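You operate a simulated robot arm through the tools that you are given. There is no shell and no other tool.

You are at the controls of a simulated robot arm. One attempt, no reset.

TASK
Try the sleeve from the bench on both posts, green and red, then tray it.
Fine: open the clear cover and leave it open; green only is PASS, neither is REWORK, both is SCRAP; stand it in the tray; the sleeves on the shelf stay. Hand force only on the gauges. Drop and damage nothing, leave nothing switched on. Set down upright: medium sleeve.

Only the result counts: the job must be done as asked and must still hold three seconds after the hand-in. Knocking over, shifting, dropping, spilling or breaking anything else fails it. Lids that push on must go on centred and level and be pressed home; caps that screw on are set level and turned clockwise until they are tight.

THE ROBOT
A 7-joint arm with a two-finger parallel gripper, fixed in place. Base frame: the origin is at the foot of the arm, x ahead of it, y to its left, z up; the work surface is at about z = 800. Readings come in mm, degrees, newtons and seconds.
With the tool pointing down near the work surface it reaches from about 240 to 680 mm from the base axis. Its first joint turns from -66.0 to 66.0 degrees. Payload 2.4 kg.
The tool frame sits at the grasp point between the pads (the TCP): z along the fingers, y along the line on which they close. The tips reach 30 mm beyond it. The gripper opens to 94 mm. The fingers are 28 mm wide and 10 mm thick; the gripper's body (50 by 96 mm) begins 55 mm behind the TCP.
Orientation is that of the tool frame in the base frame, as [roll, pitch, yaw] about the fixed x, y, z axes, in that order (R = Rz(yaw) Ry(pitch) Rx(roll)). With the fingers straight down and closing along the base's y, the tool's x points along the base's -x, its y along +y and its z along -z.

THE INTERFACE
- The arm moves only by the tool drive_tool. Its argument "deltas" is text: rows parted by semicolons, each of 7 numbers parted by spaces: the turn, a rotation vector about the tool's x, y, z in degrees, then the shift along the tool's x, y, z in mm, then the gripper command, from -1 (shut) to 1 (fully open), values between in proportion. In form: rx ry rz dx dy dz gripper; .... A call has 1 to 20 rows; each row shifts and turns the commanded pose from where the row before left it, along the tool's axes as they then stand. Each row takes 0.2 s and may step no farther than 50 mm and 8.6 degrees from the row before; otherwise, or with a gripper value out of range, the whole call is refused. A pose out of reach is approached as far as the arm can. The call stops where the force on the tool passes 90 N (or 10 N more than at its start, if that is more) or the arm is blocked; 0.2 s more then pass. The fingers move at their own pace (about 153 mm/s each) and stop on an object; they squeeze with about 40 N. The grip force told is the motor's: it shows also when the fingers shut on nothing. Time passes only in rows, and 0.2 s behind the last, so rows that do not move let the fingers close. The reply holds the time, the measured pose of the TCP, the force on the tool along the base axes, the opening and the grip force, in the units named above and with some noise, with the torque about the TCP (base axes, N m) and any sound that the robot's microphone picked up.
- Cameras (640 x 400 px; columns grow to the right, rows downward): "scene" is fixed at [30.2, 474.3, 1449.8]; the picture's right is [-0.76, -0.65, 0.00], its down [-0.36, 0.41, -0.84] and it looks along [0.55, -0.64, -0.55] (base axes); focal length 326 px, centre (320, 200). "wrist" rides on the gripper at [76, 14, -102] in the tool frame; the picture's right is [-0.18, 0.98, 0.00], its down [-0.75, -0.14, -0.64] and it looks along [-0.63, -0.12, 0.77] (tool axes); focal length 243 px, centre (320, 200). There is no depth. A picture from a camera that has moved, and an enlarged one, comes with that camera's place and axes in the base frame and with its lens. The place of the scene camera against the robot may be out by one fixed shift of up to 12 mm in any direction.
- get_image(camera): a new picture of that camera. It takes no simulated time.
- zoom(camera, box): a new picture of the part [left, top, right, bottom] of that camera's present view, enlarged. It takes no simulated time.
- close_job(): hands the job in; it is judged then, once.

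Nothing tells you positions but the pictures and the camera data. Unless the task says otherwise, let go and move clear before handing in.

The tools are called after ">>>" as a command line: name --argument value ..., lists and objects as JSON in quotes. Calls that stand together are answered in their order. drive_tool: Moves the arm, as the interface text tells. Its arguments: {"type":"object","properties":{"deltas":{"type":"string"}},"required":["deltas"]} The other tools are called the same way: get_image (camera) takes a picture; zoom (camera, box) takes an enlarged picture of a part of a camera's view; close_job () hands the job in.

At the start:

```text
time_s: 0.0
tool_pos: [320.1, -110.6, 1139.3]
tcp_rot: [180.0, 0.1, -180.0]
ft_force: [-0.4, -0.8, -0.4]
moment: [0.0, -0.01, 0.01]
gripper_width: 94.0
grip_force: 0.1
```

scene: 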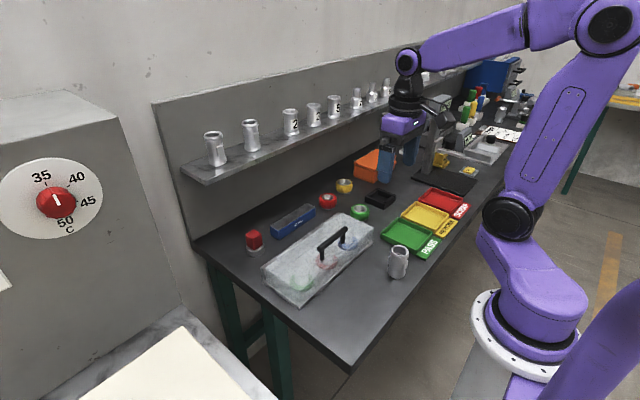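
wrist: 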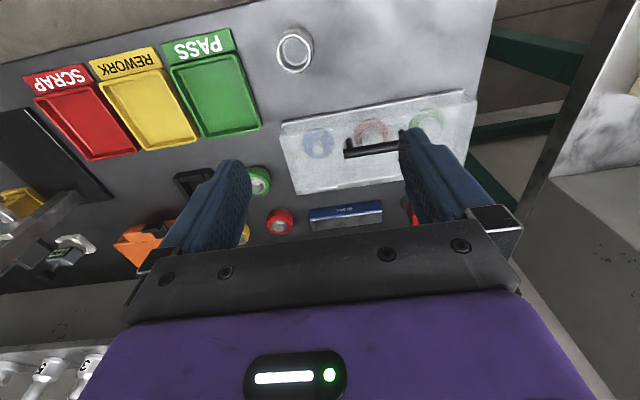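

I see a bench with a clear cover (black handle) over three posts, one sleeve on the bench, three trays (PASS/REWORK/SCRAP) and a shelf of sleeves. I'll look more closely before I move.

>>> zoom --camera "scene" --box '[230, 180, 430, 310]'

>>> zoom --camera "wrist" --box '[240, 20, 500, 240]'

>>> zoom --camera "scene" --box '[360, 170, 500, 290]'

>>> zoom --camera "scene" --box '[180, 60, 400, 200]'

```text
3.08 times, centred on (330, 245) of scene
camera zoom: at [30.2, 474.3, 1449.8], right [-0.76, -0.65, 0.0], down [-0.36, 0.41, -0.84], along [0.55, -0.64, -0.55], focal length 1003 px, centre (289, 62)
```

zoom: 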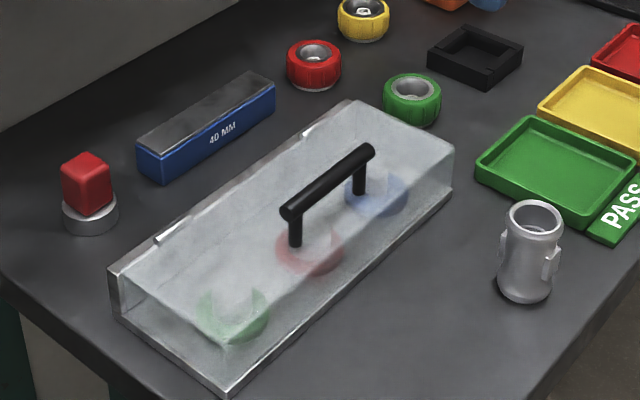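

```text
1.82 times, centred on (370, 130) of wrist
camera zoom: at [243.8, -97.3, 1240.5], right [0.18, 0.98, 0.0], down [0.75, -0.14, 0.64], along [0.63, -0.12, -0.77], focal length 441 px, centre (229, 327)
```

zoom: 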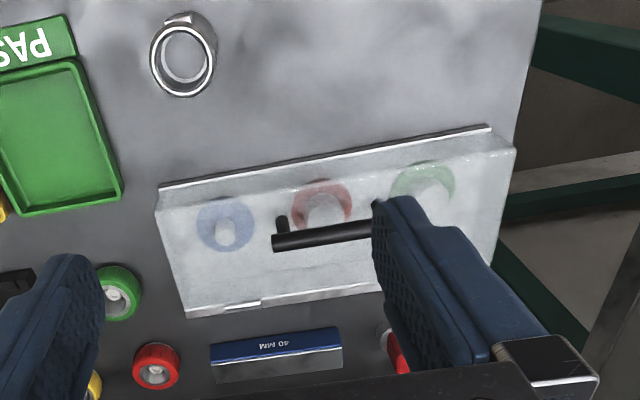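

```text
3.33 times, centred on (430, 230) of scene
camera zoom: at [30.2, 474.3, 1449.8], right [-0.76, -0.65, 0.0], down [-0.36, 0.41, -0.84], along [0.55, -0.64, -0.55], focal length 1086 px, centre (-47, 100)
```

zoom: 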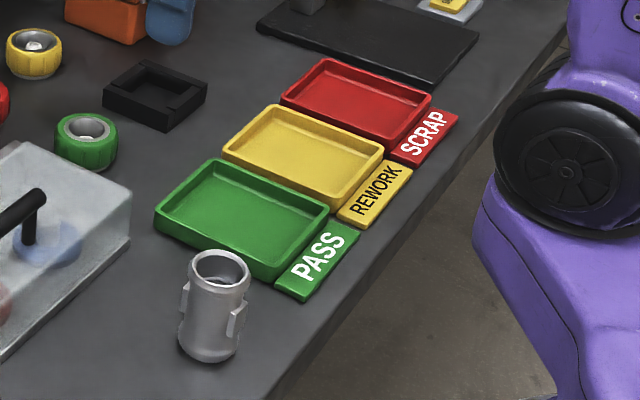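

```text
2.86 times, centred on (290, 130) of scene
camera zoom: at [30.2, 474.3, 1449.8], right [-0.76, -0.65, 0.0], down [-0.36, 0.41, -0.84], along [0.55, -0.64, -0.55], focal length 931 px, centre (406, 400)
```

zoom: 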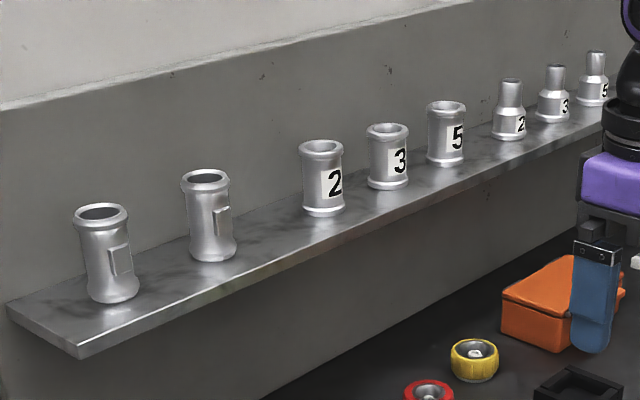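

The bench sleeve stands near x≈295, y≈-142. The clear cover spans roughly x 409–540, y -200 to 120, with its handle bar along y near x≈443. I'll move to a better viewpoint over the cover and zoom in.

>>> drive_tool --deltas "0 0 0 5 22.5 22.25 1; 0 0 0 5 22.5 22.25 1; 0 0 0 5 22.5 22.25 1; 0 0 0 5 22.5 22.25 1; 0 0 0 0 0 0 1"

>>> get_image --camera "wrist"

>>> zoom --camera "scene" --box '[250, 200, 390, 310]'

```text
time_s: 1.2
tool_pos: [297.2, -19.9, 1050.5]
tcp_rot: [179.9, 0.0, 179.9]
ft_force: [0.0, -0.1, 0.0]
moment: [-0.01, 0.01, -0.03]
gripper_width: 94.0
grip_force: 0.1
```

```text
taken
camera wrist: at [222.7, -6.9, 1151.6], right [0.18, 0.98, 0.0], down [0.75, -0.14, 0.64], along [0.63, -0.12, -0.77], focal length 243 px, centre (320, 200)
```

wrist: 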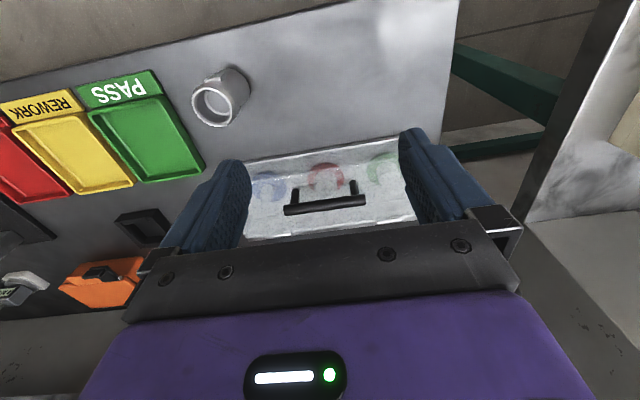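

```text
3.64 times, centred on (320, 255) of scene
camera zoom: at [30.2, 474.3, 1449.8], right [-0.76, -0.65, 0.0], down [-0.36, 0.41, -0.84], along [0.55, -0.64, -0.55], focal length 1185 px, centre (320, 0)
```

zoom: 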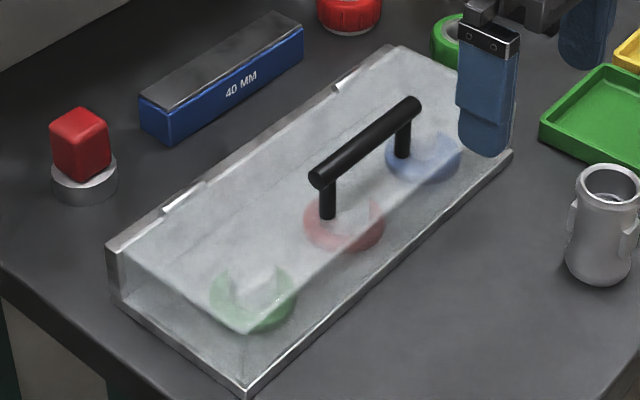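

The cover has two pale hinge strips on its wall-side top edge, and the handle sits along y on top. I'm zooming in on it from the wrist.

>>> zoom --camera "wrist" --box '[230, 130, 430, 255]'

>>> zoom --camera "wrist" --box '[180, 50, 270, 140]'

```text
3.20 times, centred on (330, 192) of wrist
camera zoom: at [222.7, -6.9, 1151.6], right [0.18, 0.98, 0.0], down [0.75, -0.14, 0.64], along [0.63, -0.12, -0.77], focal length 776 px, centre (288, 224)
```

zoom: 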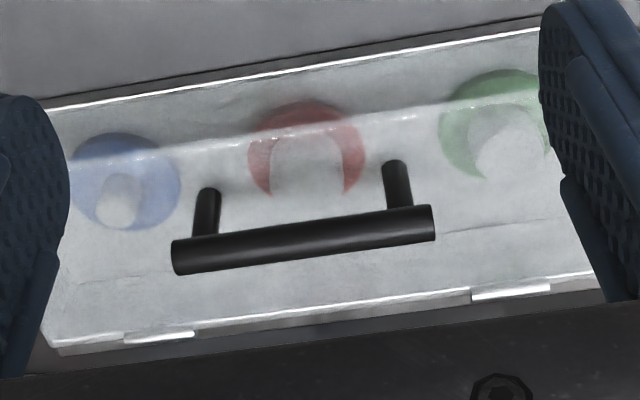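

```text
4.44 times, centred on (225, 95) of wrist
camera zoom: at [222.7, -6.9, 1151.6], right [0.18, 0.98, 0.0], down [0.75, -0.14, 0.64], along [0.63, -0.12, -0.77], focal length 1078 px, centre (742, 667)
```

zoom: 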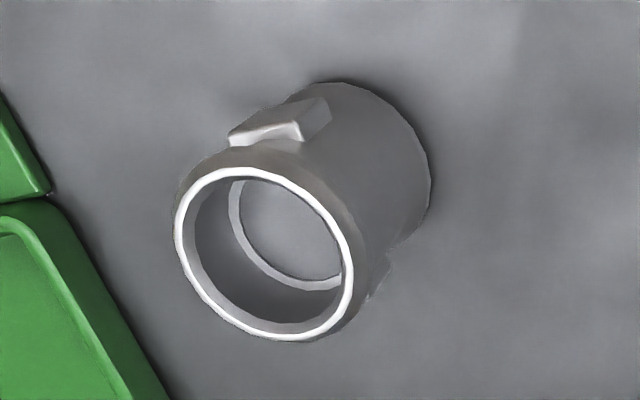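

The handle bar is around x≈438, z≈899, y -95 to 13. The hinges look to be at x≈536 near the top back edge, and the posts at x≈458, y≈58 / -42 / -143. I'll zoom further on the hinge and cover edges to find the hinge axis before opening it.

>>> zoom --camera "scene" --box '[255, 235, 315, 290]'

>>> zoom --camera "scene" --box '[310, 205, 380, 260]'

>>> zoom --camera "scene" --box '[260, 260, 330, 315]'

```text
7.27 times, centred on (285, 262) of scene
camera zoom: at [30.2, 474.3, 1449.8], right [-0.76, -0.65, 0.0], down [-0.36, 0.41, -0.84], along [0.55, -0.64, -0.55], focal length 2370 px, centre (574, -254)
```

zoom: 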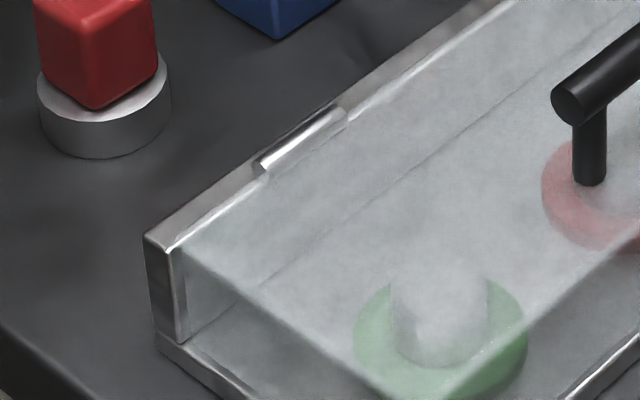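

```text
7.27 times, centred on (345, 232) of scene
camera zoom: at [30.2, 474.3, 1449.8], right [-0.76, -0.65, 0.0], down [-0.36, 0.41, -0.84], along [0.55, -0.64, -0.55], focal length 2370 px, centre (138, -36)
```

zoom: 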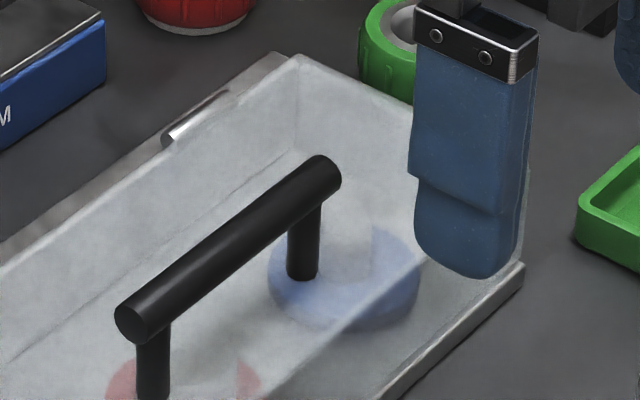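

```text
7.27 times, centred on (295, 288) of scene
camera zoom: at [30.2, 474.3, 1449.8], right [-0.76, -0.65, 0.0], down [-0.36, 0.41, -0.84], along [0.55, -0.64, -0.55], focal length 2370 px, centre (502, -436)
```

zoom: 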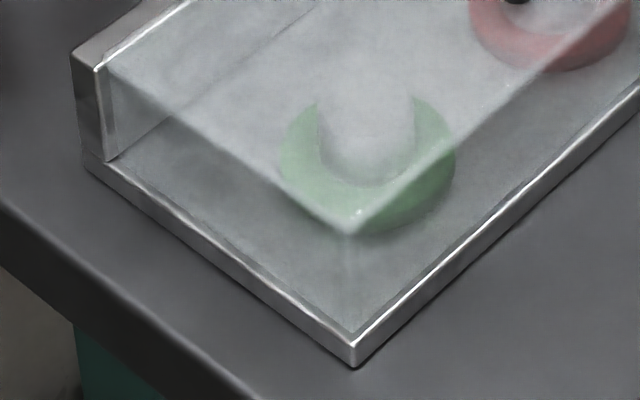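

The cover is a clear hood hinged on knuckles at the top of a back plate, with the axis near x≈538, z≈855. I'll turn the gripper 90° so it closes along x, then look again before gripping the handle.

>>> drive_tool --deltas "0 0 8.18 0 0 0 1; 0 0 8.18 0 0 0 1; 0 0 8.18 0 0 0 1; 0 0 8.18 0 0 0 1; 0 0 8.18 0 0 0 1; 0 0 8.18 0 0 0 1; 0 0 8.18 0 0 0 1; 0 0 8.18 0 0 0 1; 0 0 8.18 0 0 0 1; 0 0 8.18 0 0 0 1; 0 0 8.2 0 0 0 1; 0 0 0 0 0 0 1"

>>> get_image --camera "wrist"

>>> get_image --camera "scene"

```text
time_s: 3.8
tool_pos: [299.3, -21.2, 1050.4]
tcp_rot: [180.0, 0.0, 90.0]
ft_force: [0.5, -0.2, 0.0]
moment: [0.02, 0.0, -0.01]
gripper_width: 93.9
grip_force: 0.0
```

```text
taken
camera wrist: at [314.0, 54.4, 1151.9], right [0.98, -0.19, 0.0], down [-0.14, -0.75, 0.64], along [-0.12, -0.63, -0.77], focal length 243 px, centre (320, 200)
```

wrist: 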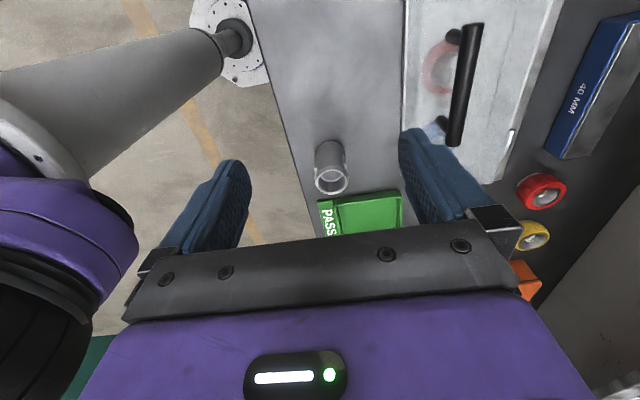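

```text
taken
```

scene: 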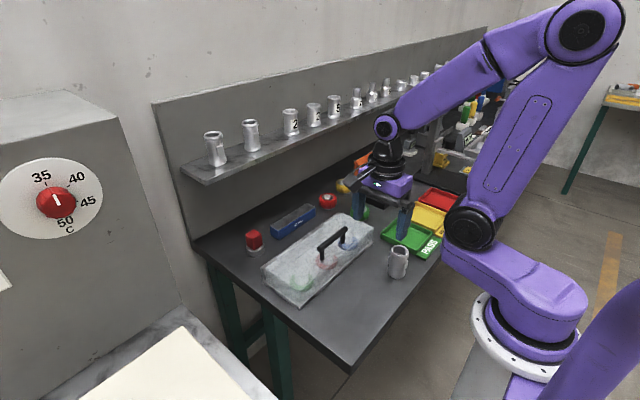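

The gripper now closes along x. I'm moving above the handle bar and will stop about 50 mm over it for a check.

>>> drive_tool --deltas "0 0 0 -5 34.7 0 1; 0 0 0 -5 34.7 0 1; 0 0 0 -5 34.7 0 1; 0 0 0 -5 34.7 0 1; 0 0 0 0 0 30 1; 0 0 0 0 0 30 1; 0 0 0 0 0 30 1; 0 0 0 0 0 0 1"

>>> get_image --camera "wrist"

>>> zoom --camera "scene" --box '[240, 170, 420, 310]'

```text
time_s: 5.6
tool_pos: [438.6, -42.7, 959.8]
tcp_rot: [-179.9, 0.0, 90.1]
ft_force: [-0.5, 0.1, 0.0]
moment: [0.0, 0.01, 0.01]
gripper_width: 94.0
grip_force: 0.1
```

```text
taken
camera wrist: at [452.7, 33.3, 1061.0], right [0.98, -0.18, 0.0], down [-0.14, -0.75, 0.64], along [-0.12, -0.63, -0.77], focal length 243 px, centre (320, 200)
```

wrist: 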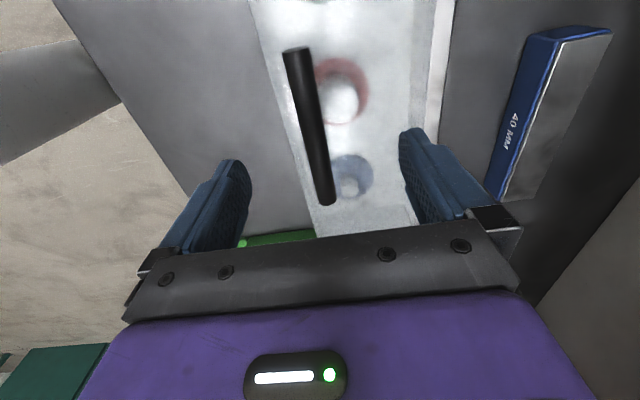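

```text
2.86 times, centred on (330, 240) of scene
camera zoom: at [30.2, 474.3, 1449.8], right [-0.76, -0.65, 0.0], down [-0.36, 0.41, -0.84], along [0.55, -0.64, -0.55], focal length 931 px, centre (291, 86)
```

zoom: 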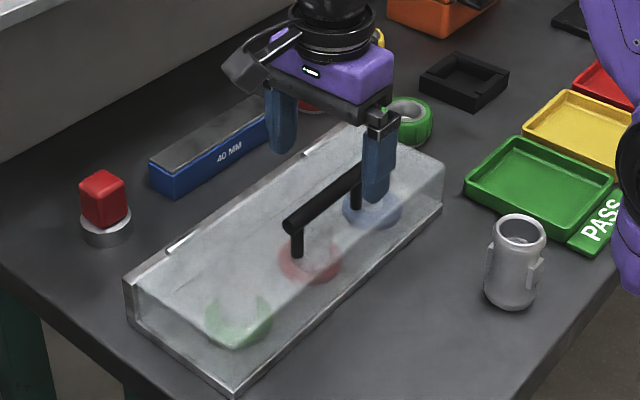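

The bar reads as x≈435, z≈902. I'm descending around it and closing.

>>> drive_tool --deltas "0 0 0 0 -3.6 20 1; 0 0 0 0 0 20 1; 0 0 0 0 0 12 1; 0 0 0 0 0 0 1; 0 0 0 0 0 0 -0.3; 0 0 0 0 0 0 -0.6; 0 0 0 0 0 0 -1; 0 0 0 0 0 0 -1; 0 0 0 0 0 0 -1"

>>> zoom --camera "scene" --box '[240, 170, 420, 310]'

>>> get_image --camera "wrist"

```text
time_s: 7.6
tool_pos: [435.0, -40.3, 908.9]
tcp_rot: [-180.0, 0.0, 90.0]
ft_force: [5.0, -0.3, -5.0]
moment: [-0.02, 0.03, -0.04]
gripper_width: 19.9
grip_force: 45.5
```

```text
2.86 times, centred on (330, 240) of scene
camera zoom: at [30.4, 474.3, 1449.8], right [-0.76, -0.65, 0.0], down [-0.36, 0.41, -0.84], along [0.55, -0.64, -0.55], focal length 931 px, centre (291, 86)
```

zoom: 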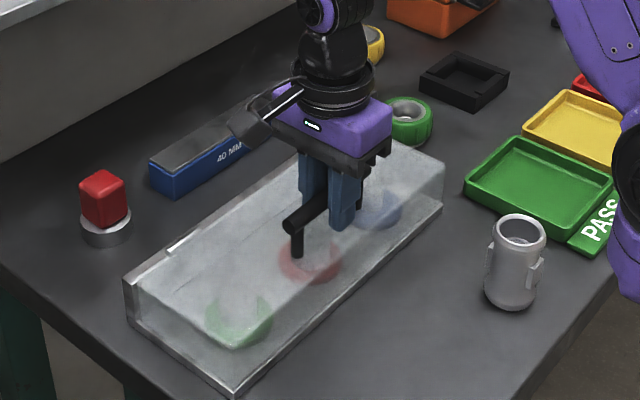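

```text
taken
camera wrist: at [449.4, 34.5, 1010.5], right [0.98, -0.18, 0.0], down [-0.14, -0.75, 0.64], along [-0.12, -0.63, -0.77], focal length 243 px, centre (320, 200)
```

wrist: 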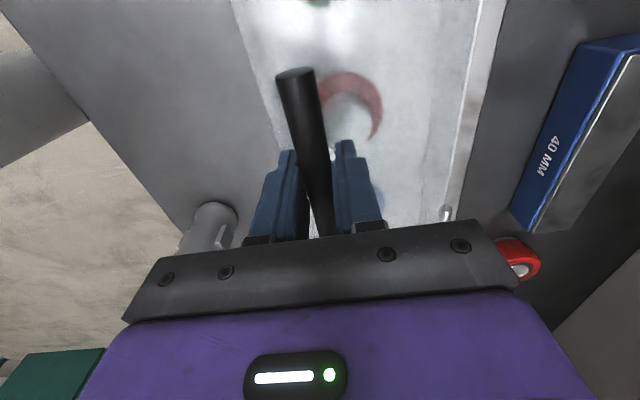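

The bar is gripped (20 mm). I'll start opening along the estimated hinge arc in small steps and watch the force for any error in the hinge estimate.

>>> drive_tool --deltas "0 0 0 0 2.14 -4.45 -1; 0 0 0 0 2.35 -4.38 -1; 0 0 0 0 2.53 -4.27 -1; 0 0 0 0 2.71 -4.15 -1; 0 0 0 0 0 0 -1"

>>> zoom --camera "scene" --box '[240, 170, 420, 310]'

```text
time_s: 8.8
tool_pos: [443.8, -41.2, 925.8]
tcp_rot: [-179.9, 0.0, 90.0]
ft_force: [-1.5, -6.6, -2.8]
moment: [-0.04, 0.08, 0.05]
gripper_width: 19.5
grip_force: 45.2
```

```text
2.86 times, centred on (330, 240) of scene
camera zoom: at [30.2, 474.1, 1449.9], right [-0.76, -0.65, 0.0], down [-0.36, 0.41, -0.84], along [0.55, -0.64, -0.55], focal length 931 px, centre (291, 86)
```

zoom: 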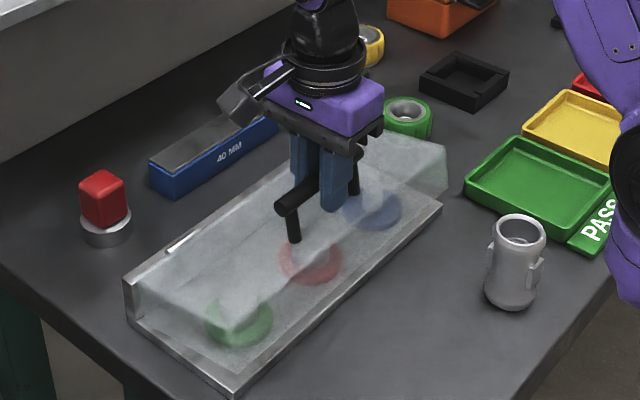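

The lid is swinging up with only a few newtons. I'm continuing along the arc to about 40°.

>>> drive_tool --deltas "0 0 0 0 5.96 -7.93 -1; 0 0 0 0 6.63 -7.38 -1; 0 0 0 0 7.24 -6.77 -1; 0 0 0 0 7.81 -6.12 -1; 0 0 0 0 8.31 -5.41 -1; 0 0 0 0 8.75 -4.67 -1; 0 0 0 0 0 0 -1"

>>> zoom --camera "scene" --box '[240, 170, 420, 310]'

```text
time_s: 10.4
tool_pos: [489.0, -40.4, 964.9]
tcp_rot: [179.8, 0.0, 90.0]
ft_force: [-1.9, -3.4, -0.2]
moment: [-0.43, 0.0, -0.86]
gripper_width: 14.9
grip_force: 44.9
```

```text
2.86 times, centred on (330, 240) of scene
camera zoom: at [30.1, 474.2, 1449.9], right [-0.76, -0.65, 0.0], down [-0.36, 0.41, -0.84], along [0.55, -0.64, -0.55], focal length 931 px, centre (291, 86)
```

zoom: 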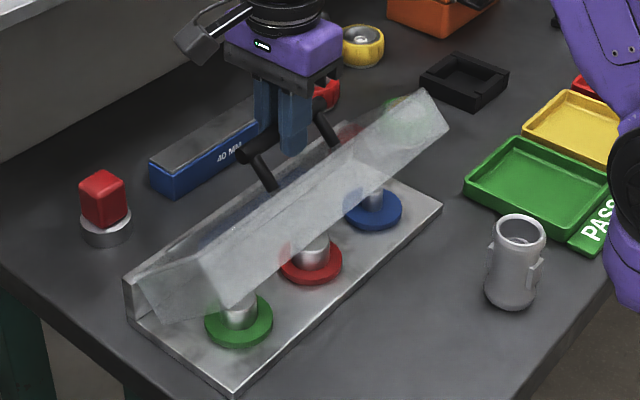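

The lid is about 40° open and the posts are visible, but the grip width fell from 20 to 15 mm. I'm checking how the bar sits in the fingers.

>>> get_image --camera "wrist"

>>> zoom --camera "scene" --box '[290, 170, 350, 240]'

>>> zoom --camera "wrist" --box '[240, 60, 400, 240]'

```text
taken
camera wrist: at [503.3, 35.0, 1066.7], right [0.98, -0.18, 0.0], down [-0.14, -0.75, 0.64], along [-0.12, -0.63, -0.77], focal length 243 px, centre (320, 200)
```

wrist: 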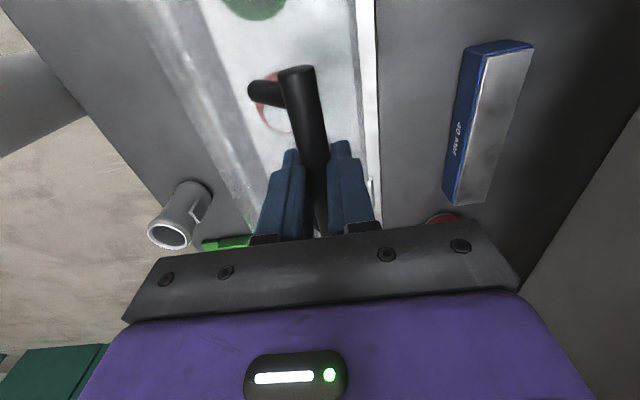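

```text
5.71 times, centred on (320, 205) of scene
camera zoom: at [30.1, 474.2, 1449.9], right [-0.76, -0.65, 0.0], down [-0.36, 0.41, -0.84], along [0.55, -0.64, -0.55], focal length 1862 px, centre (320, 171)
```

zoom: 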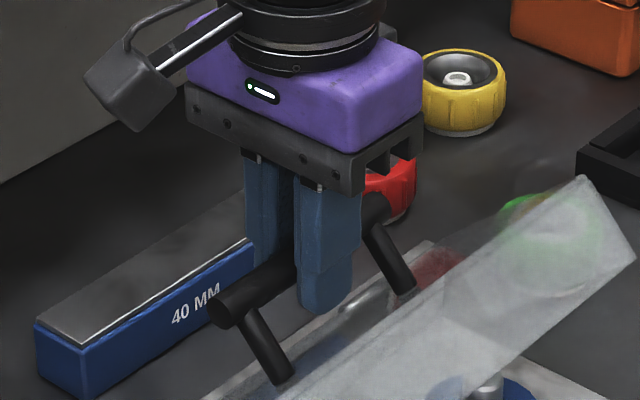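

```text
2.22 times, centred on (320, 150) of wrist
camera zoom: at [503.3, 35.0, 1066.7], right [0.98, -0.18, 0.0], down [-0.14, -0.75, 0.64], along [-0.12, -0.63, -0.77], focal length 539 px, centre (320, 311)
```

zoom: 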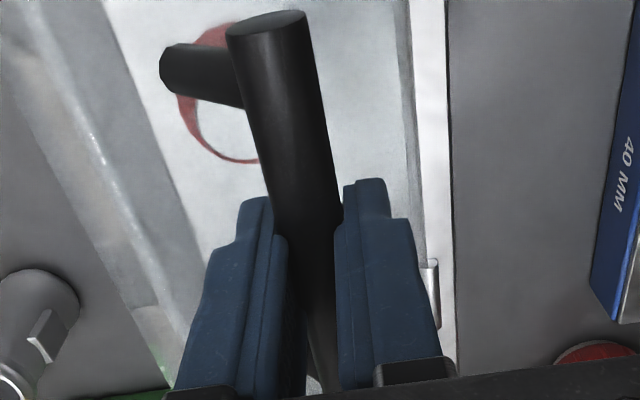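

The bar still sits near the pad centres with low forces. I'm continuing the arc to about 70°.

>>> drive_tool --deltas "0 0 0 0 9.13 -3.89 -1; 0 0 0 0 9.42 -3.08 -1; 0 0 0 0 9.65 -2.24 -1; 0 0 0 0 9.82 -1.4 -1; 0 0 0 0 9.9 -0.52 -1; 0 0 0 0 9.91 0.33 -1; 0 0 0 0 0 0 -1"

>>> zoom --camera "scene" --box '[240, 150, 420, 290]'

>>> get_image --camera "wrist"

```text
time_s: 12.0
tool_pos: [546.7, -40.6, 972.5]
tcp_rot: [-179.9, 0.0, 90.1]
ft_force: [-5.2, 1.0, -8.2]
moment: [0.13, 0.22, -0.06]
gripper_width: 15.3
grip_force: 45.2
```

```text
2.86 times, centred on (330, 220) of scene
camera zoom: at [30.2, 474.3, 1449.8], right [-0.76, -0.65, 0.0], down [-0.36, 0.41, -0.84], along [0.55, -0.64, -0.55], focal length 931 px, centre (291, 143)
```

zoom: 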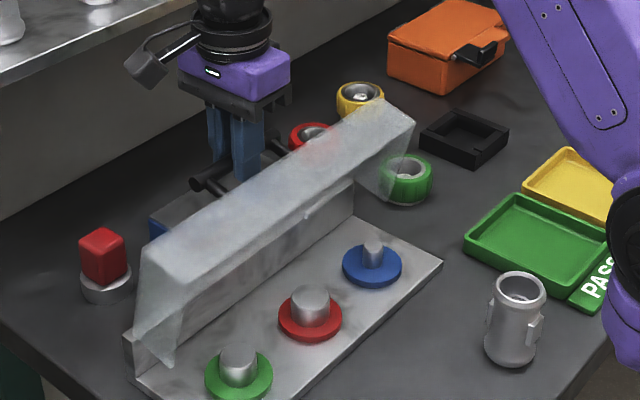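

```text
taken
camera wrist: at [560.9, 35.0, 1074.5], right [0.98, -0.18, 0.0], down [-0.14, -0.75, 0.64], along [-0.12, -0.63, -0.77], focal length 243 px, centre (320, 200)
```

wrist: 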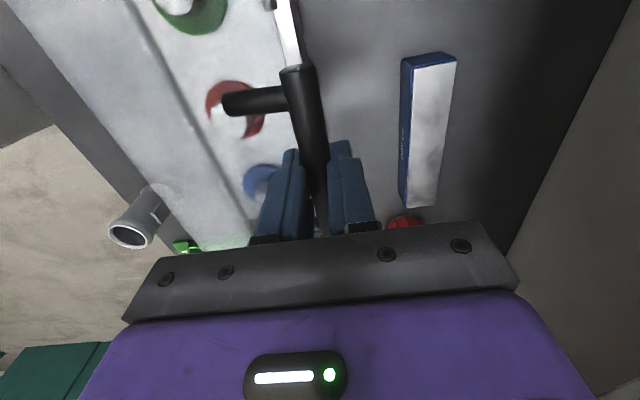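

The lid is near 70° and forces are low. I'm continuing past vertical to about 95°.

>>> drive_tool --deltas "0 0 0 0 9.84 1.19 -1; 0 0 0 0 9.71 2.05 -1; 0 0 0 0 9.49 2.89 -1; 0 0 0 0 9.19 3.7 -1; 0 0 0 0 8.84 4.49 -1; 0 0 0 0 0 0 -1"

>>> zoom --camera "scene" --box '[240, 150, 420, 290]'

>>> get_image --camera "scene"

```text
time_s: 13.4
tool_pos: [589.1, -40.1, 956.0]
tcp_rot: [-178.9, -0.1, 90.0]
ft_force: [-23.6, -2.2, -26.7]
moment: [-0.28, 0.35, 0.0]
gripper_width: 15.3
grip_force: 45.2
```

```text
2.86 times, centred on (330, 220) of scene
camera zoom: at [30.1, 474.2, 1449.8], right [-0.76, -0.65, 0.0], down [-0.36, 0.41, -0.84], along [0.55, -0.64, -0.55], focal length 931 px, centre (291, 143)
```

zoom: 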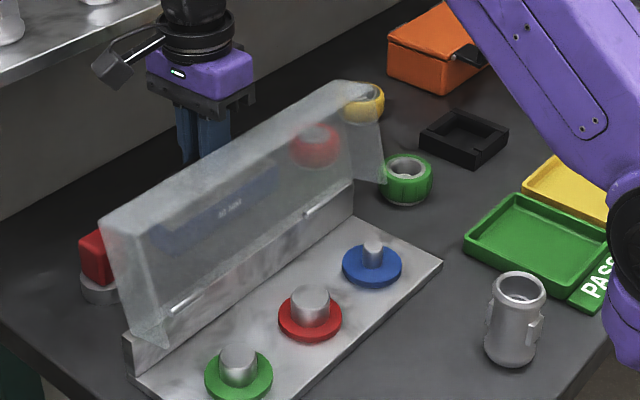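

```text
taken
```

scene: 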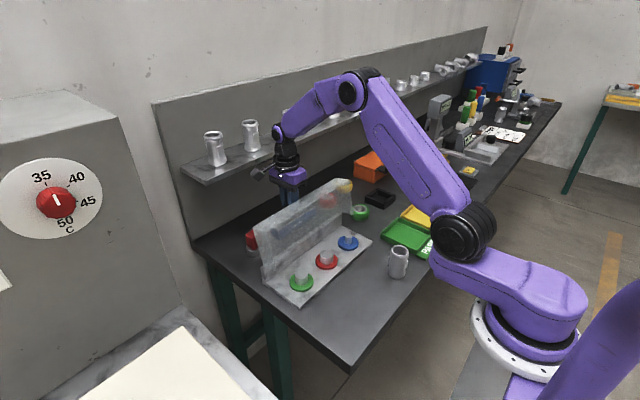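

Fitting the measured positions puts the hinge in the TCP frame at (531, 870) with R≈103.5, so the lid is already at about 102°. I'll drop onto that true circle and creep further to feel for the stop.

>>> drive_tool --deltas "0 0 0 0 -2.6 6.8 -1; 0 0 0 0 0 0 -1"

>>> drive_tool --deltas "0 0 0 0 4.3 3.3 -1; 0 0 0 0 0 0 -1"

```text
time_s: 14.0
tool_pos: [591.1, -39.1, 954.0]
tcp_rot: [-179.9, 0.0, 90.0]
ft_force: [-18.3, -2.7, 2.2]
moment: [0.95, 0.5, 0.01]
gripper_width: 15.4
grip_force: 45.0
```

```text
time_s: 14.6
tool_pos: [590.8, -39.6, 952.9]
tcp_rot: [-179.3, -0.1, 90.0]
ft_force: [-42.9, -1.4, 41.4]
moment: [-0.19, 0.91, -0.19]
gripper_width: 15.6
grip_force: 44.9
```

A firm tangential push-back shows the lid is on its stop, at about 103°. I'll relax the push, open the fingers only part-way so they don't knock the lid, and rise straight up.

>>> drive_tool --deltas "0 0 0 0 -5 -4 -1; 0 0 0 0 0 0 -1"

>>> drive_tool --deltas "0 0 0 0 0 0 -0.5; 0 0 0 0 0 0 -0.3; 0 0 0 0 0 0 -0.25; 0 0 0 0 0 0 -0.25"

>>> zoom --camera "scene" --box '[240, 150, 420, 290]'

>>> get_image --camera "wrist"

```text
time_s: 15.2
tool_pos: [591.1, -40.2, 952.8]
tcp_rot: [-179.8, -0.1, 90.0]
ft_force: [-10.8, -5.2, -7.0]
moment: [0.33, 0.17, -0.02]
gripper_width: 15.4
grip_force: 45.0
```

```text
time_s: 16.2
tool_pos: [591.4, -40.8, 954.1]
tcp_rot: [180.0, -0.1, 90.1]
ft_force: [0.1, 0.0, -0.3]
moment: [0.02, -0.02, -0.02]
gripper_width: 35.3
grip_force: 0.0
```

```text
2.86 times, centred on (330, 220) of scene
camera zoom: at [30.2, 474.3, 1449.8], right [-0.76, -0.65, 0.0], down [-0.36, 0.41, -0.84], along [0.55, -0.64, -0.55], focal length 931 px, centre (291, 143)
```

zoom: 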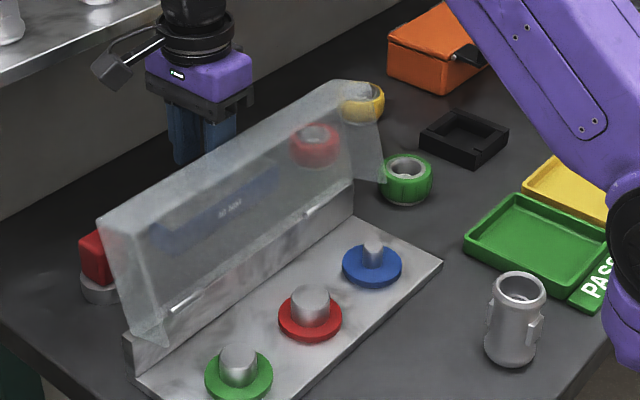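

```text
taken
camera wrist: at [606.1, 35.2, 1056.4], right [0.98, -0.18, 0.0], down [-0.14, -0.75, 0.64], along [-0.12, -0.63, -0.77], focal length 243 px, centre (320, 200)
```

wrist: 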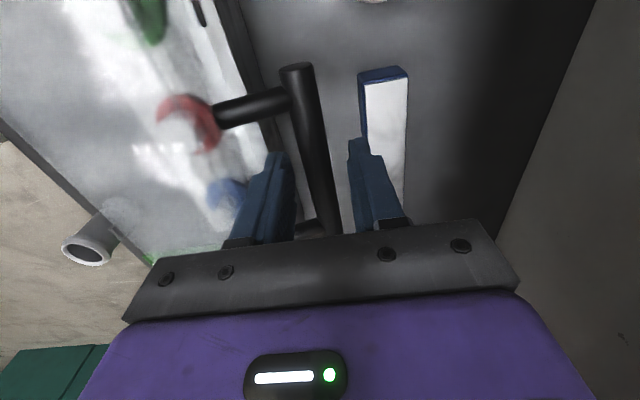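

The lid rests open on its own and the fingers are clear. I'm lifting straight up and backing off toward the robot.

>>> drive_tool --deltas "0 0 0 0 0 -20 -0.25; 0 0 0 0 0 -30 -0.25; 0 0 0 0 0 -40 -0.25; 0 0 0 0 0 -40 -0.25; 0 0 0 0 -30 0 -0.25; 0 0 0 0 -45 0 -0.25; 0 0 0 0 -45 0 -0.25; 0 0 0 0 -45 0 0.2; 0 0 0 0 -45 0 1; 0 0 0 0 -45 0 1; 0 0 0 0 -35 0 1; 0 0 0 0 0 0 1"

>>> get_image --camera "scene"

>>> get_image --camera "wrist"

```text
time_s: 18.8
tool_pos: [300.7, -40.8, 1086.3]
tcp_rot: [-180.0, 0.0, 90.0]
ft_force: [0.0, -0.5, 0.7]
moment: [0.0, 0.03, -0.02]
gripper_width: 93.9
grip_force: 0.0
```

```text
taken
```

scene: 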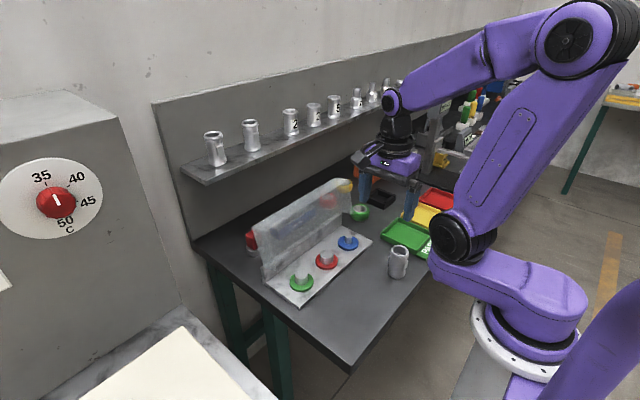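

```text
taken
camera wrist: at [314.6, 33.5, 1187.3], right [0.98, -0.18, 0.0], down [-0.14, -0.75, 0.64], along [-0.12, -0.63, -0.77], focal length 243 px, centre (320, 200)
```

wrist: 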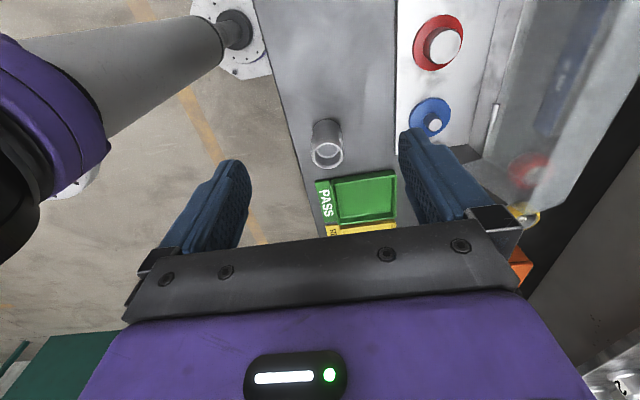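

The lid stays open. I'm now measuring the posts and the sleeve with zooms.

>>> zoom --camera "scene" --box '[280, 235, 365, 300]'

>>> zoom --camera "scene" --box '[370, 235, 430, 290]'

>>> zoom --camera "wrist" --box '[290, 100, 370, 180]'

>>> zoom --camera "wrist" --box '[390, 0, 490, 140]'

```text
6.15 times, centred on (322, 268) of scene
camera zoom: at [30.2, 474.3, 1449.8], right [-0.76, -0.65, 0.0], down [-0.36, 0.41, -0.84], along [0.55, -0.64, -0.55], focal length 2005 px, centre (305, -215)
```

zoom: 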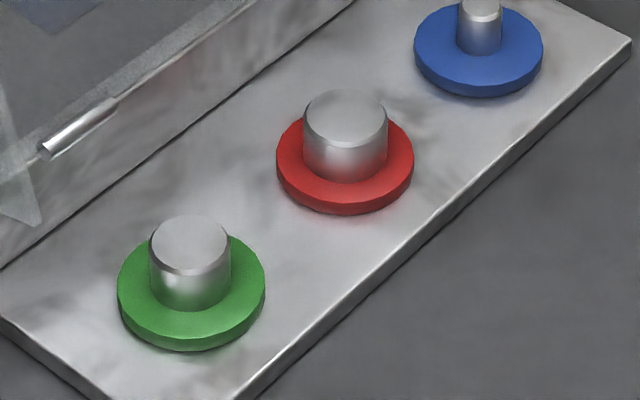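

```text
7.27 times, centred on (400, 262) of scene
camera zoom: at [30.2, 474.3, 1449.8], right [-0.76, -0.65, 0.0], down [-0.36, 0.41, -0.84], along [0.55, -0.64, -0.55], focal length 2370 px, centre (-262, -254)
```

zoom: 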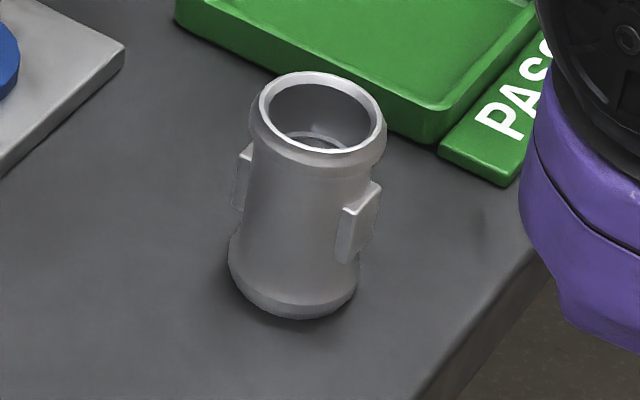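

```text
5.00 times, centred on (330, 140) of wrist
camera zoom: at [314.6, 33.5, 1187.3], right [0.98, -0.18, 0.0], down [-0.14, -0.75, 0.64], along [-0.12, -0.63, -0.77], focal length 1213 px, centre (270, 500)
```

zoom: 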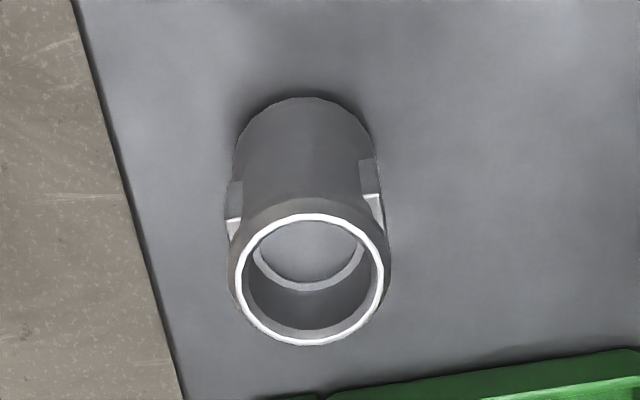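

```text
2.86 times, centred on (440, 70) of wrist
camera zoom: at [314.6, 33.5, 1187.3], right [0.98, -0.18, 0.0], down [-0.14, -0.75, 0.64], along [-0.12, -0.63, -0.77], focal length 693 px, centre (-23, 571)
```

zoom: 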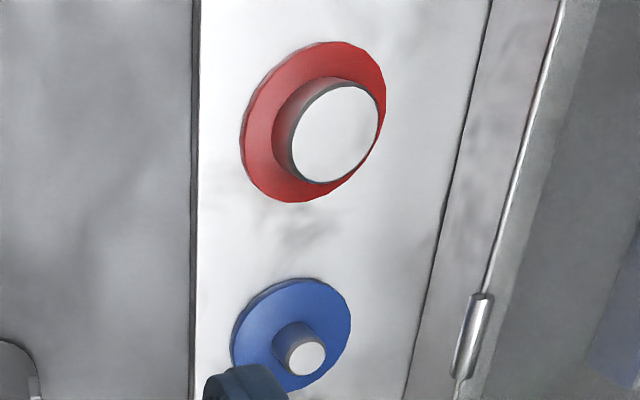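

The sleeve is at (293, -141.5), about 78 mm tall, with two flat lugs roughly along x that suit gripping. I'm moving above it with the present yaw for a close look at the lug direction.

>>> drive_tool --deltas "0 0 0 -33.5 -2.6 0 1; 0 0 0 -33.5 -2.6 0 1; 0 0 0 -33.7 -2.6 0 1; 0 0 0 0 0 40 1; 0 0 0 0 0 40 1; 0 0 0 0 0 36 1; 0 0 0 0 0 0 1"

>>> get_image --camera "wrist"

>>> zoom --camera "wrist" --box '[230, 50, 410, 230]'

>>> zoom --camera "scene" --box '[360, 180, 460, 290]'

```text
time_s: 20.4
tool_pos: [291.4, -140.4, 967.2]
tcp_rot: [-180.0, 0.0, 89.9]
ft_force: [0.1, -0.3, 0.5]
moment: [-0.01, 0.01, -0.01]
gripper_width: 93.9
grip_force: 0.1
```

```text
taken
camera wrist: at [305.6, -65.5, 1068.9], right [0.98, -0.18, 0.0], down [-0.14, -0.75, 0.64], along [-0.12, -0.63, -0.77], focal length 243 px, centre (320, 200)
```

wrist: 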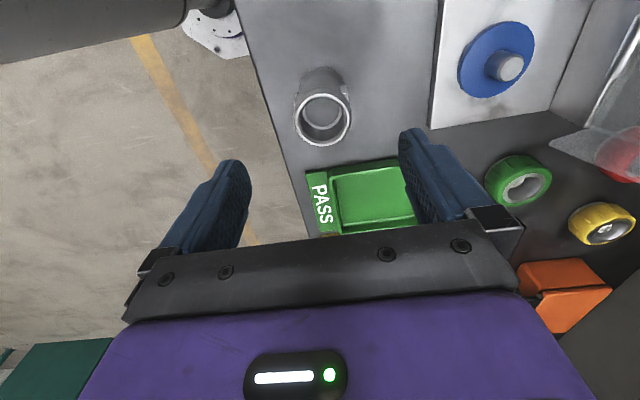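

```text
2.22 times, centred on (320, 140) of wrist
camera zoom: at [305.6, -65.5, 1068.9], right [0.98, -0.18, 0.0], down [-0.14, -0.75, 0.64], along [-0.12, -0.63, -0.77], focal length 539 px, centre (320, 333)
```

zoom: 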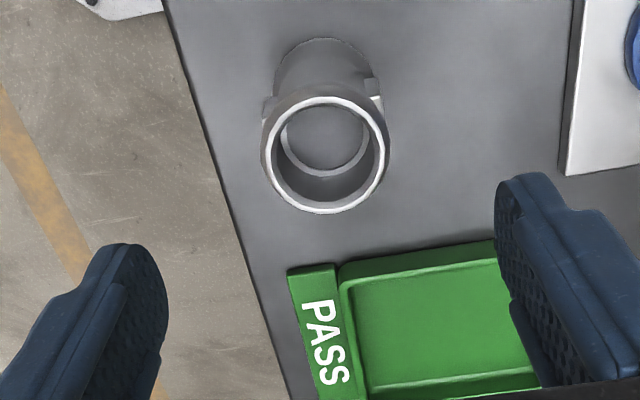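

```text
3.64 times, centred on (410, 235) of scene
camera zoom: at [30.2, 474.3, 1449.8], right [-0.76, -0.65, 0.0], down [-0.36, 0.41, -0.84], along [0.55, -0.64, -0.55], focal length 1185 px, centre (-7, 73)
```

zoom: 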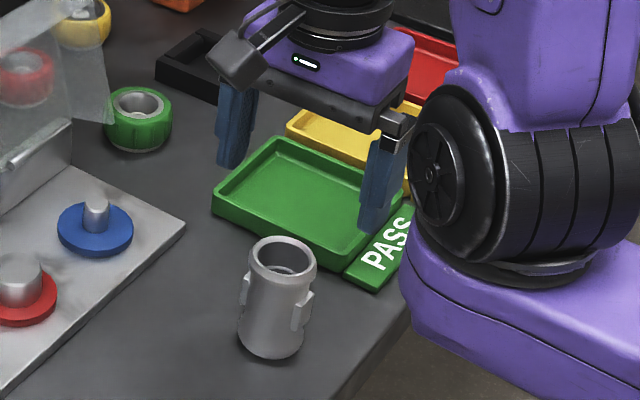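

I'm zooming tightly on the sleeve to read its lug angle.

>>> zoom --camera "wrist" --box '[285, 60, 365, 150]'

>>> zoom --camera "scene" --box '[380, 240, 420, 285]'

```text
4.44 times, centred on (325, 105) of wrist
camera zoom: at [305.6, -65.5, 1068.9], right [0.98, -0.18, 0.0], down [-0.14, -0.75, 0.64], along [-0.12, -0.63, -0.77], focal length 1078 px, centre (298, 622)
```

zoom: 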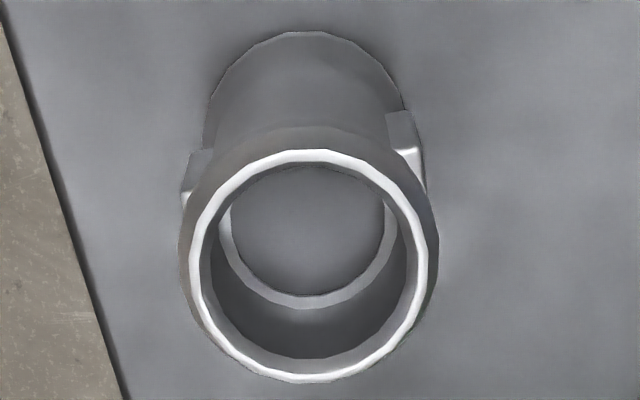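

```text
8.89 times, centred on (400, 262) of scene
camera zoom: at [30.2, 474.3, 1449.8], right [-0.76, -0.65, 0.0], down [-0.36, 0.41, -0.84], along [0.55, -0.64, -0.55], focal length 2896 px, centre (-391, -356)
```

zoom: 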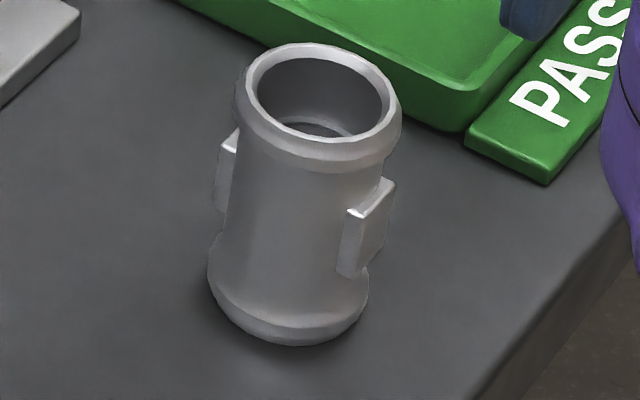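

The lugs lie along x within a couple of degrees, so the present yaw grips their flats squarely. I'm descending over the sleeve and closing on the lugs.

>>> drive_tool --deltas "0 0 0 0 0 40 1; 0 0 0 0 0 40 1; 0 0 0 0 0 30 1; 0 0 0 0 0 13 1; 0 0 0 0 0 0 1"

>>> get_image --camera "wrist"

>>> zoom --camera "scene" --box '[360, 210, 440, 290]'

```text
time_s: 21.6
tool_pos: [294.2, -140.6, 844.8]
tcp_rot: [-180.0, 0.1, 90.1]
ft_force: [-0.6, 0.6, -0.3]
moment: [-0.01, 0.01, -0.01]
gripper_width: 93.9
grip_force: 0.1
```

```text
taken
camera wrist: at [308.2, -65.1, 946.5], right [0.98, -0.18, 0.0], down [-0.14, -0.75, 0.64], along [-0.12, -0.63, -0.77], focal length 243 px, centre (320, 200)
```

wrist: 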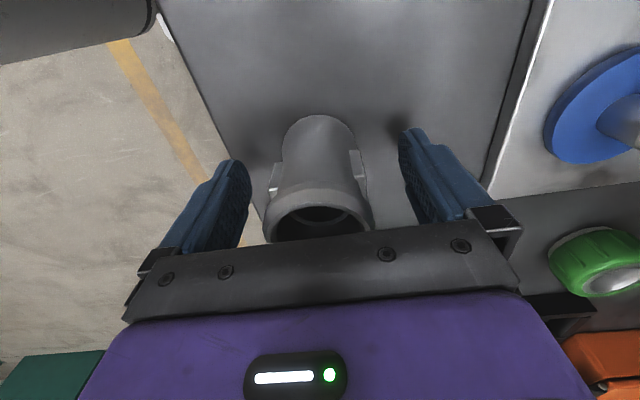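

```text
5.00 times, centred on (400, 250) of scene
camera zoom: at [30.2, 474.3, 1449.8], right [-0.76, -0.65, 0.0], down [-0.36, 0.41, -0.84], along [0.55, -0.64, -0.55], focal length 1629 px, centre (-80, -50)
```

zoom: 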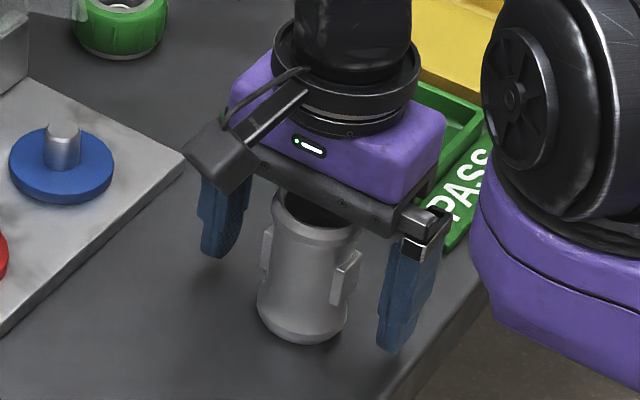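

>>> zoom --camera "wrist" --box '[230, 100, 420, 245]'

```text
2.76 times, centred on (325, 172) of wrist
camera zoom: at [308.2, -65.1, 946.5], right [0.98, -0.18, 0.0], down [-0.14, -0.75, 0.64], along [-0.12, -0.63, -0.77], focal length 669 px, centre (306, 276)
```

zoom: 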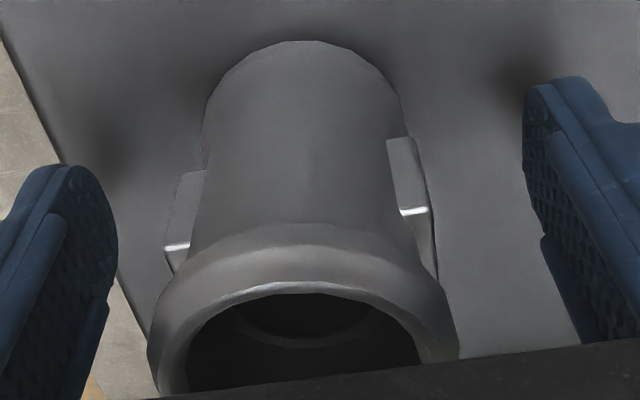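

The lugs are square to the fingers. Closing.

>>> drive_tool --deltas "0 0 0 0 0 0 0.6; 0 0 0 0 0 0 0.4; 0 0 0 0 0 0 -1; 0 0 0 0 0 0 -1; 0 0 0 0 0 0 -1"

>>> zoom --camera "scene" --box '[360, 210, 440, 290]'

>>> zoom --camera "wrist" --box '[230, 100, 420, 245]'

```text
time_s: 22.8
tool_pos: [294.1, -141.4, 845.3]
tcp_rot: [180.0, -0.1, 90.0]
ft_force: [0.8, 1.1, -3.9]
moment: [-0.01, 0.0, 0.0]
gripper_width: 51.8
grip_force: 40.3
```

```text
5.00 times, centred on (400, 250) of scene
camera zoom: at [30.2, 474.3, 1449.8], right [-0.76, -0.65, 0.0], down [-0.36, 0.41, -0.84], along [0.55, -0.64, -0.55], focal length 1629 px, centre (-80, -50)
```

zoom: 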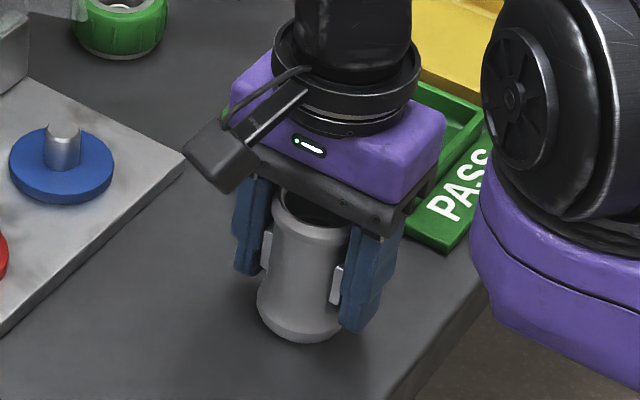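

```text
2.76 times, centred on (325, 172) of wrist
camera zoom: at [308.2, -65.1, 946.7], right [0.98, -0.18, 0.0], down [-0.14, -0.75, 0.64], along [-0.12, -0.63, -0.77], focal length 669 px, centre (306, 276)
```

zoom: 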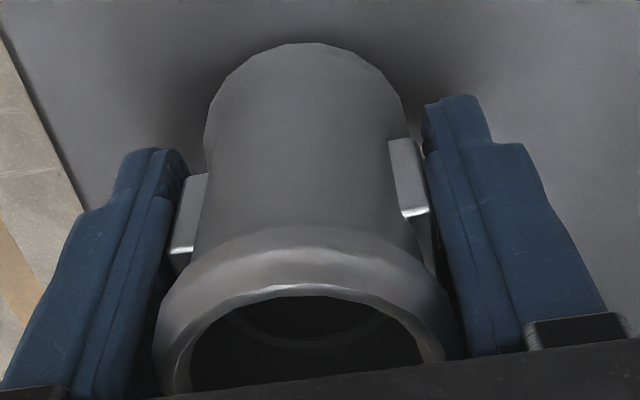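

The sleeve is gripped across its lugs at 51.8 mm. I'm lifting it gently and checking weight and hold.

>>> drive_tool --deltas "0 0 0 0 0 -5 -1; 0 0 0 0 0 -15 -1; 0 0 0 0 0 -25 -1; 0 0 0 0 0 -30 -1; 0 0 0 0 0 -30 -1; 0 0 0 0 0 -25 -1; 0 0 0 0 0 0 -1"

>>> get_image --camera "wrist"

>>> zoom --camera "scene" --box '[360, 150, 460, 250]'

```text
time_s: 24.4
tool_pos: [295.1, -140.6, 974.0]
tcp_rot: [180.0, 0.0, 90.0]
ft_force: [0.5, -0.3, -4.3]
moment: [0.01, -0.03, -0.01]
gripper_width: 51.6
grip_force: 39.6
```

```text
taken
camera wrist: at [308.8, -66.1, 1076.0], right [0.98, -0.18, 0.0], down [-0.14, -0.75, 0.64], along [-0.12, -0.63, -0.77], focal length 243 px, centre (320, 200)
```

wrist: 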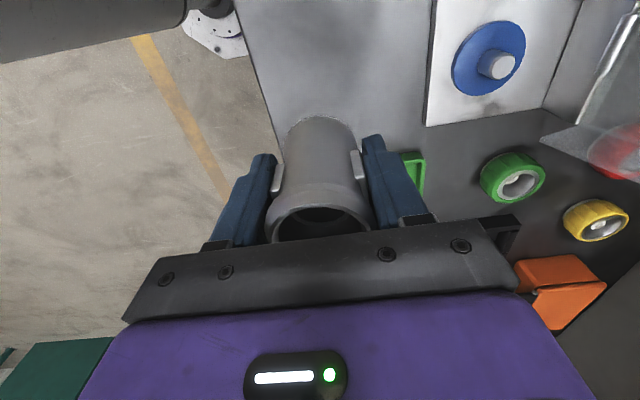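

```text
4.00 times, centred on (410, 200) of scene
camera zoom: at [30.2, 474.3, 1449.8], right [-0.76, -0.65, 0.0], down [-0.36, 0.41, -0.84], along [0.55, -0.64, -0.55], focal length 1303 px, centre (-40, 200)
```

zoom: 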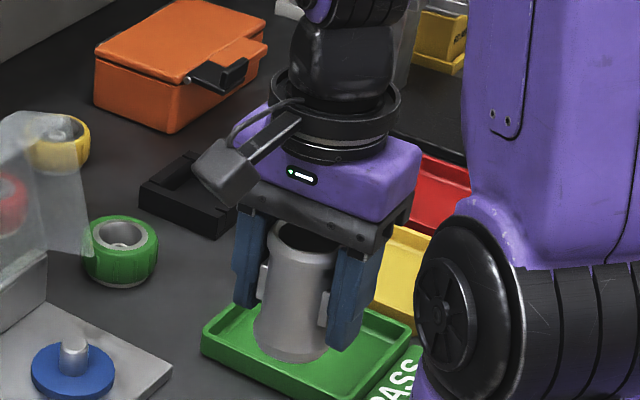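

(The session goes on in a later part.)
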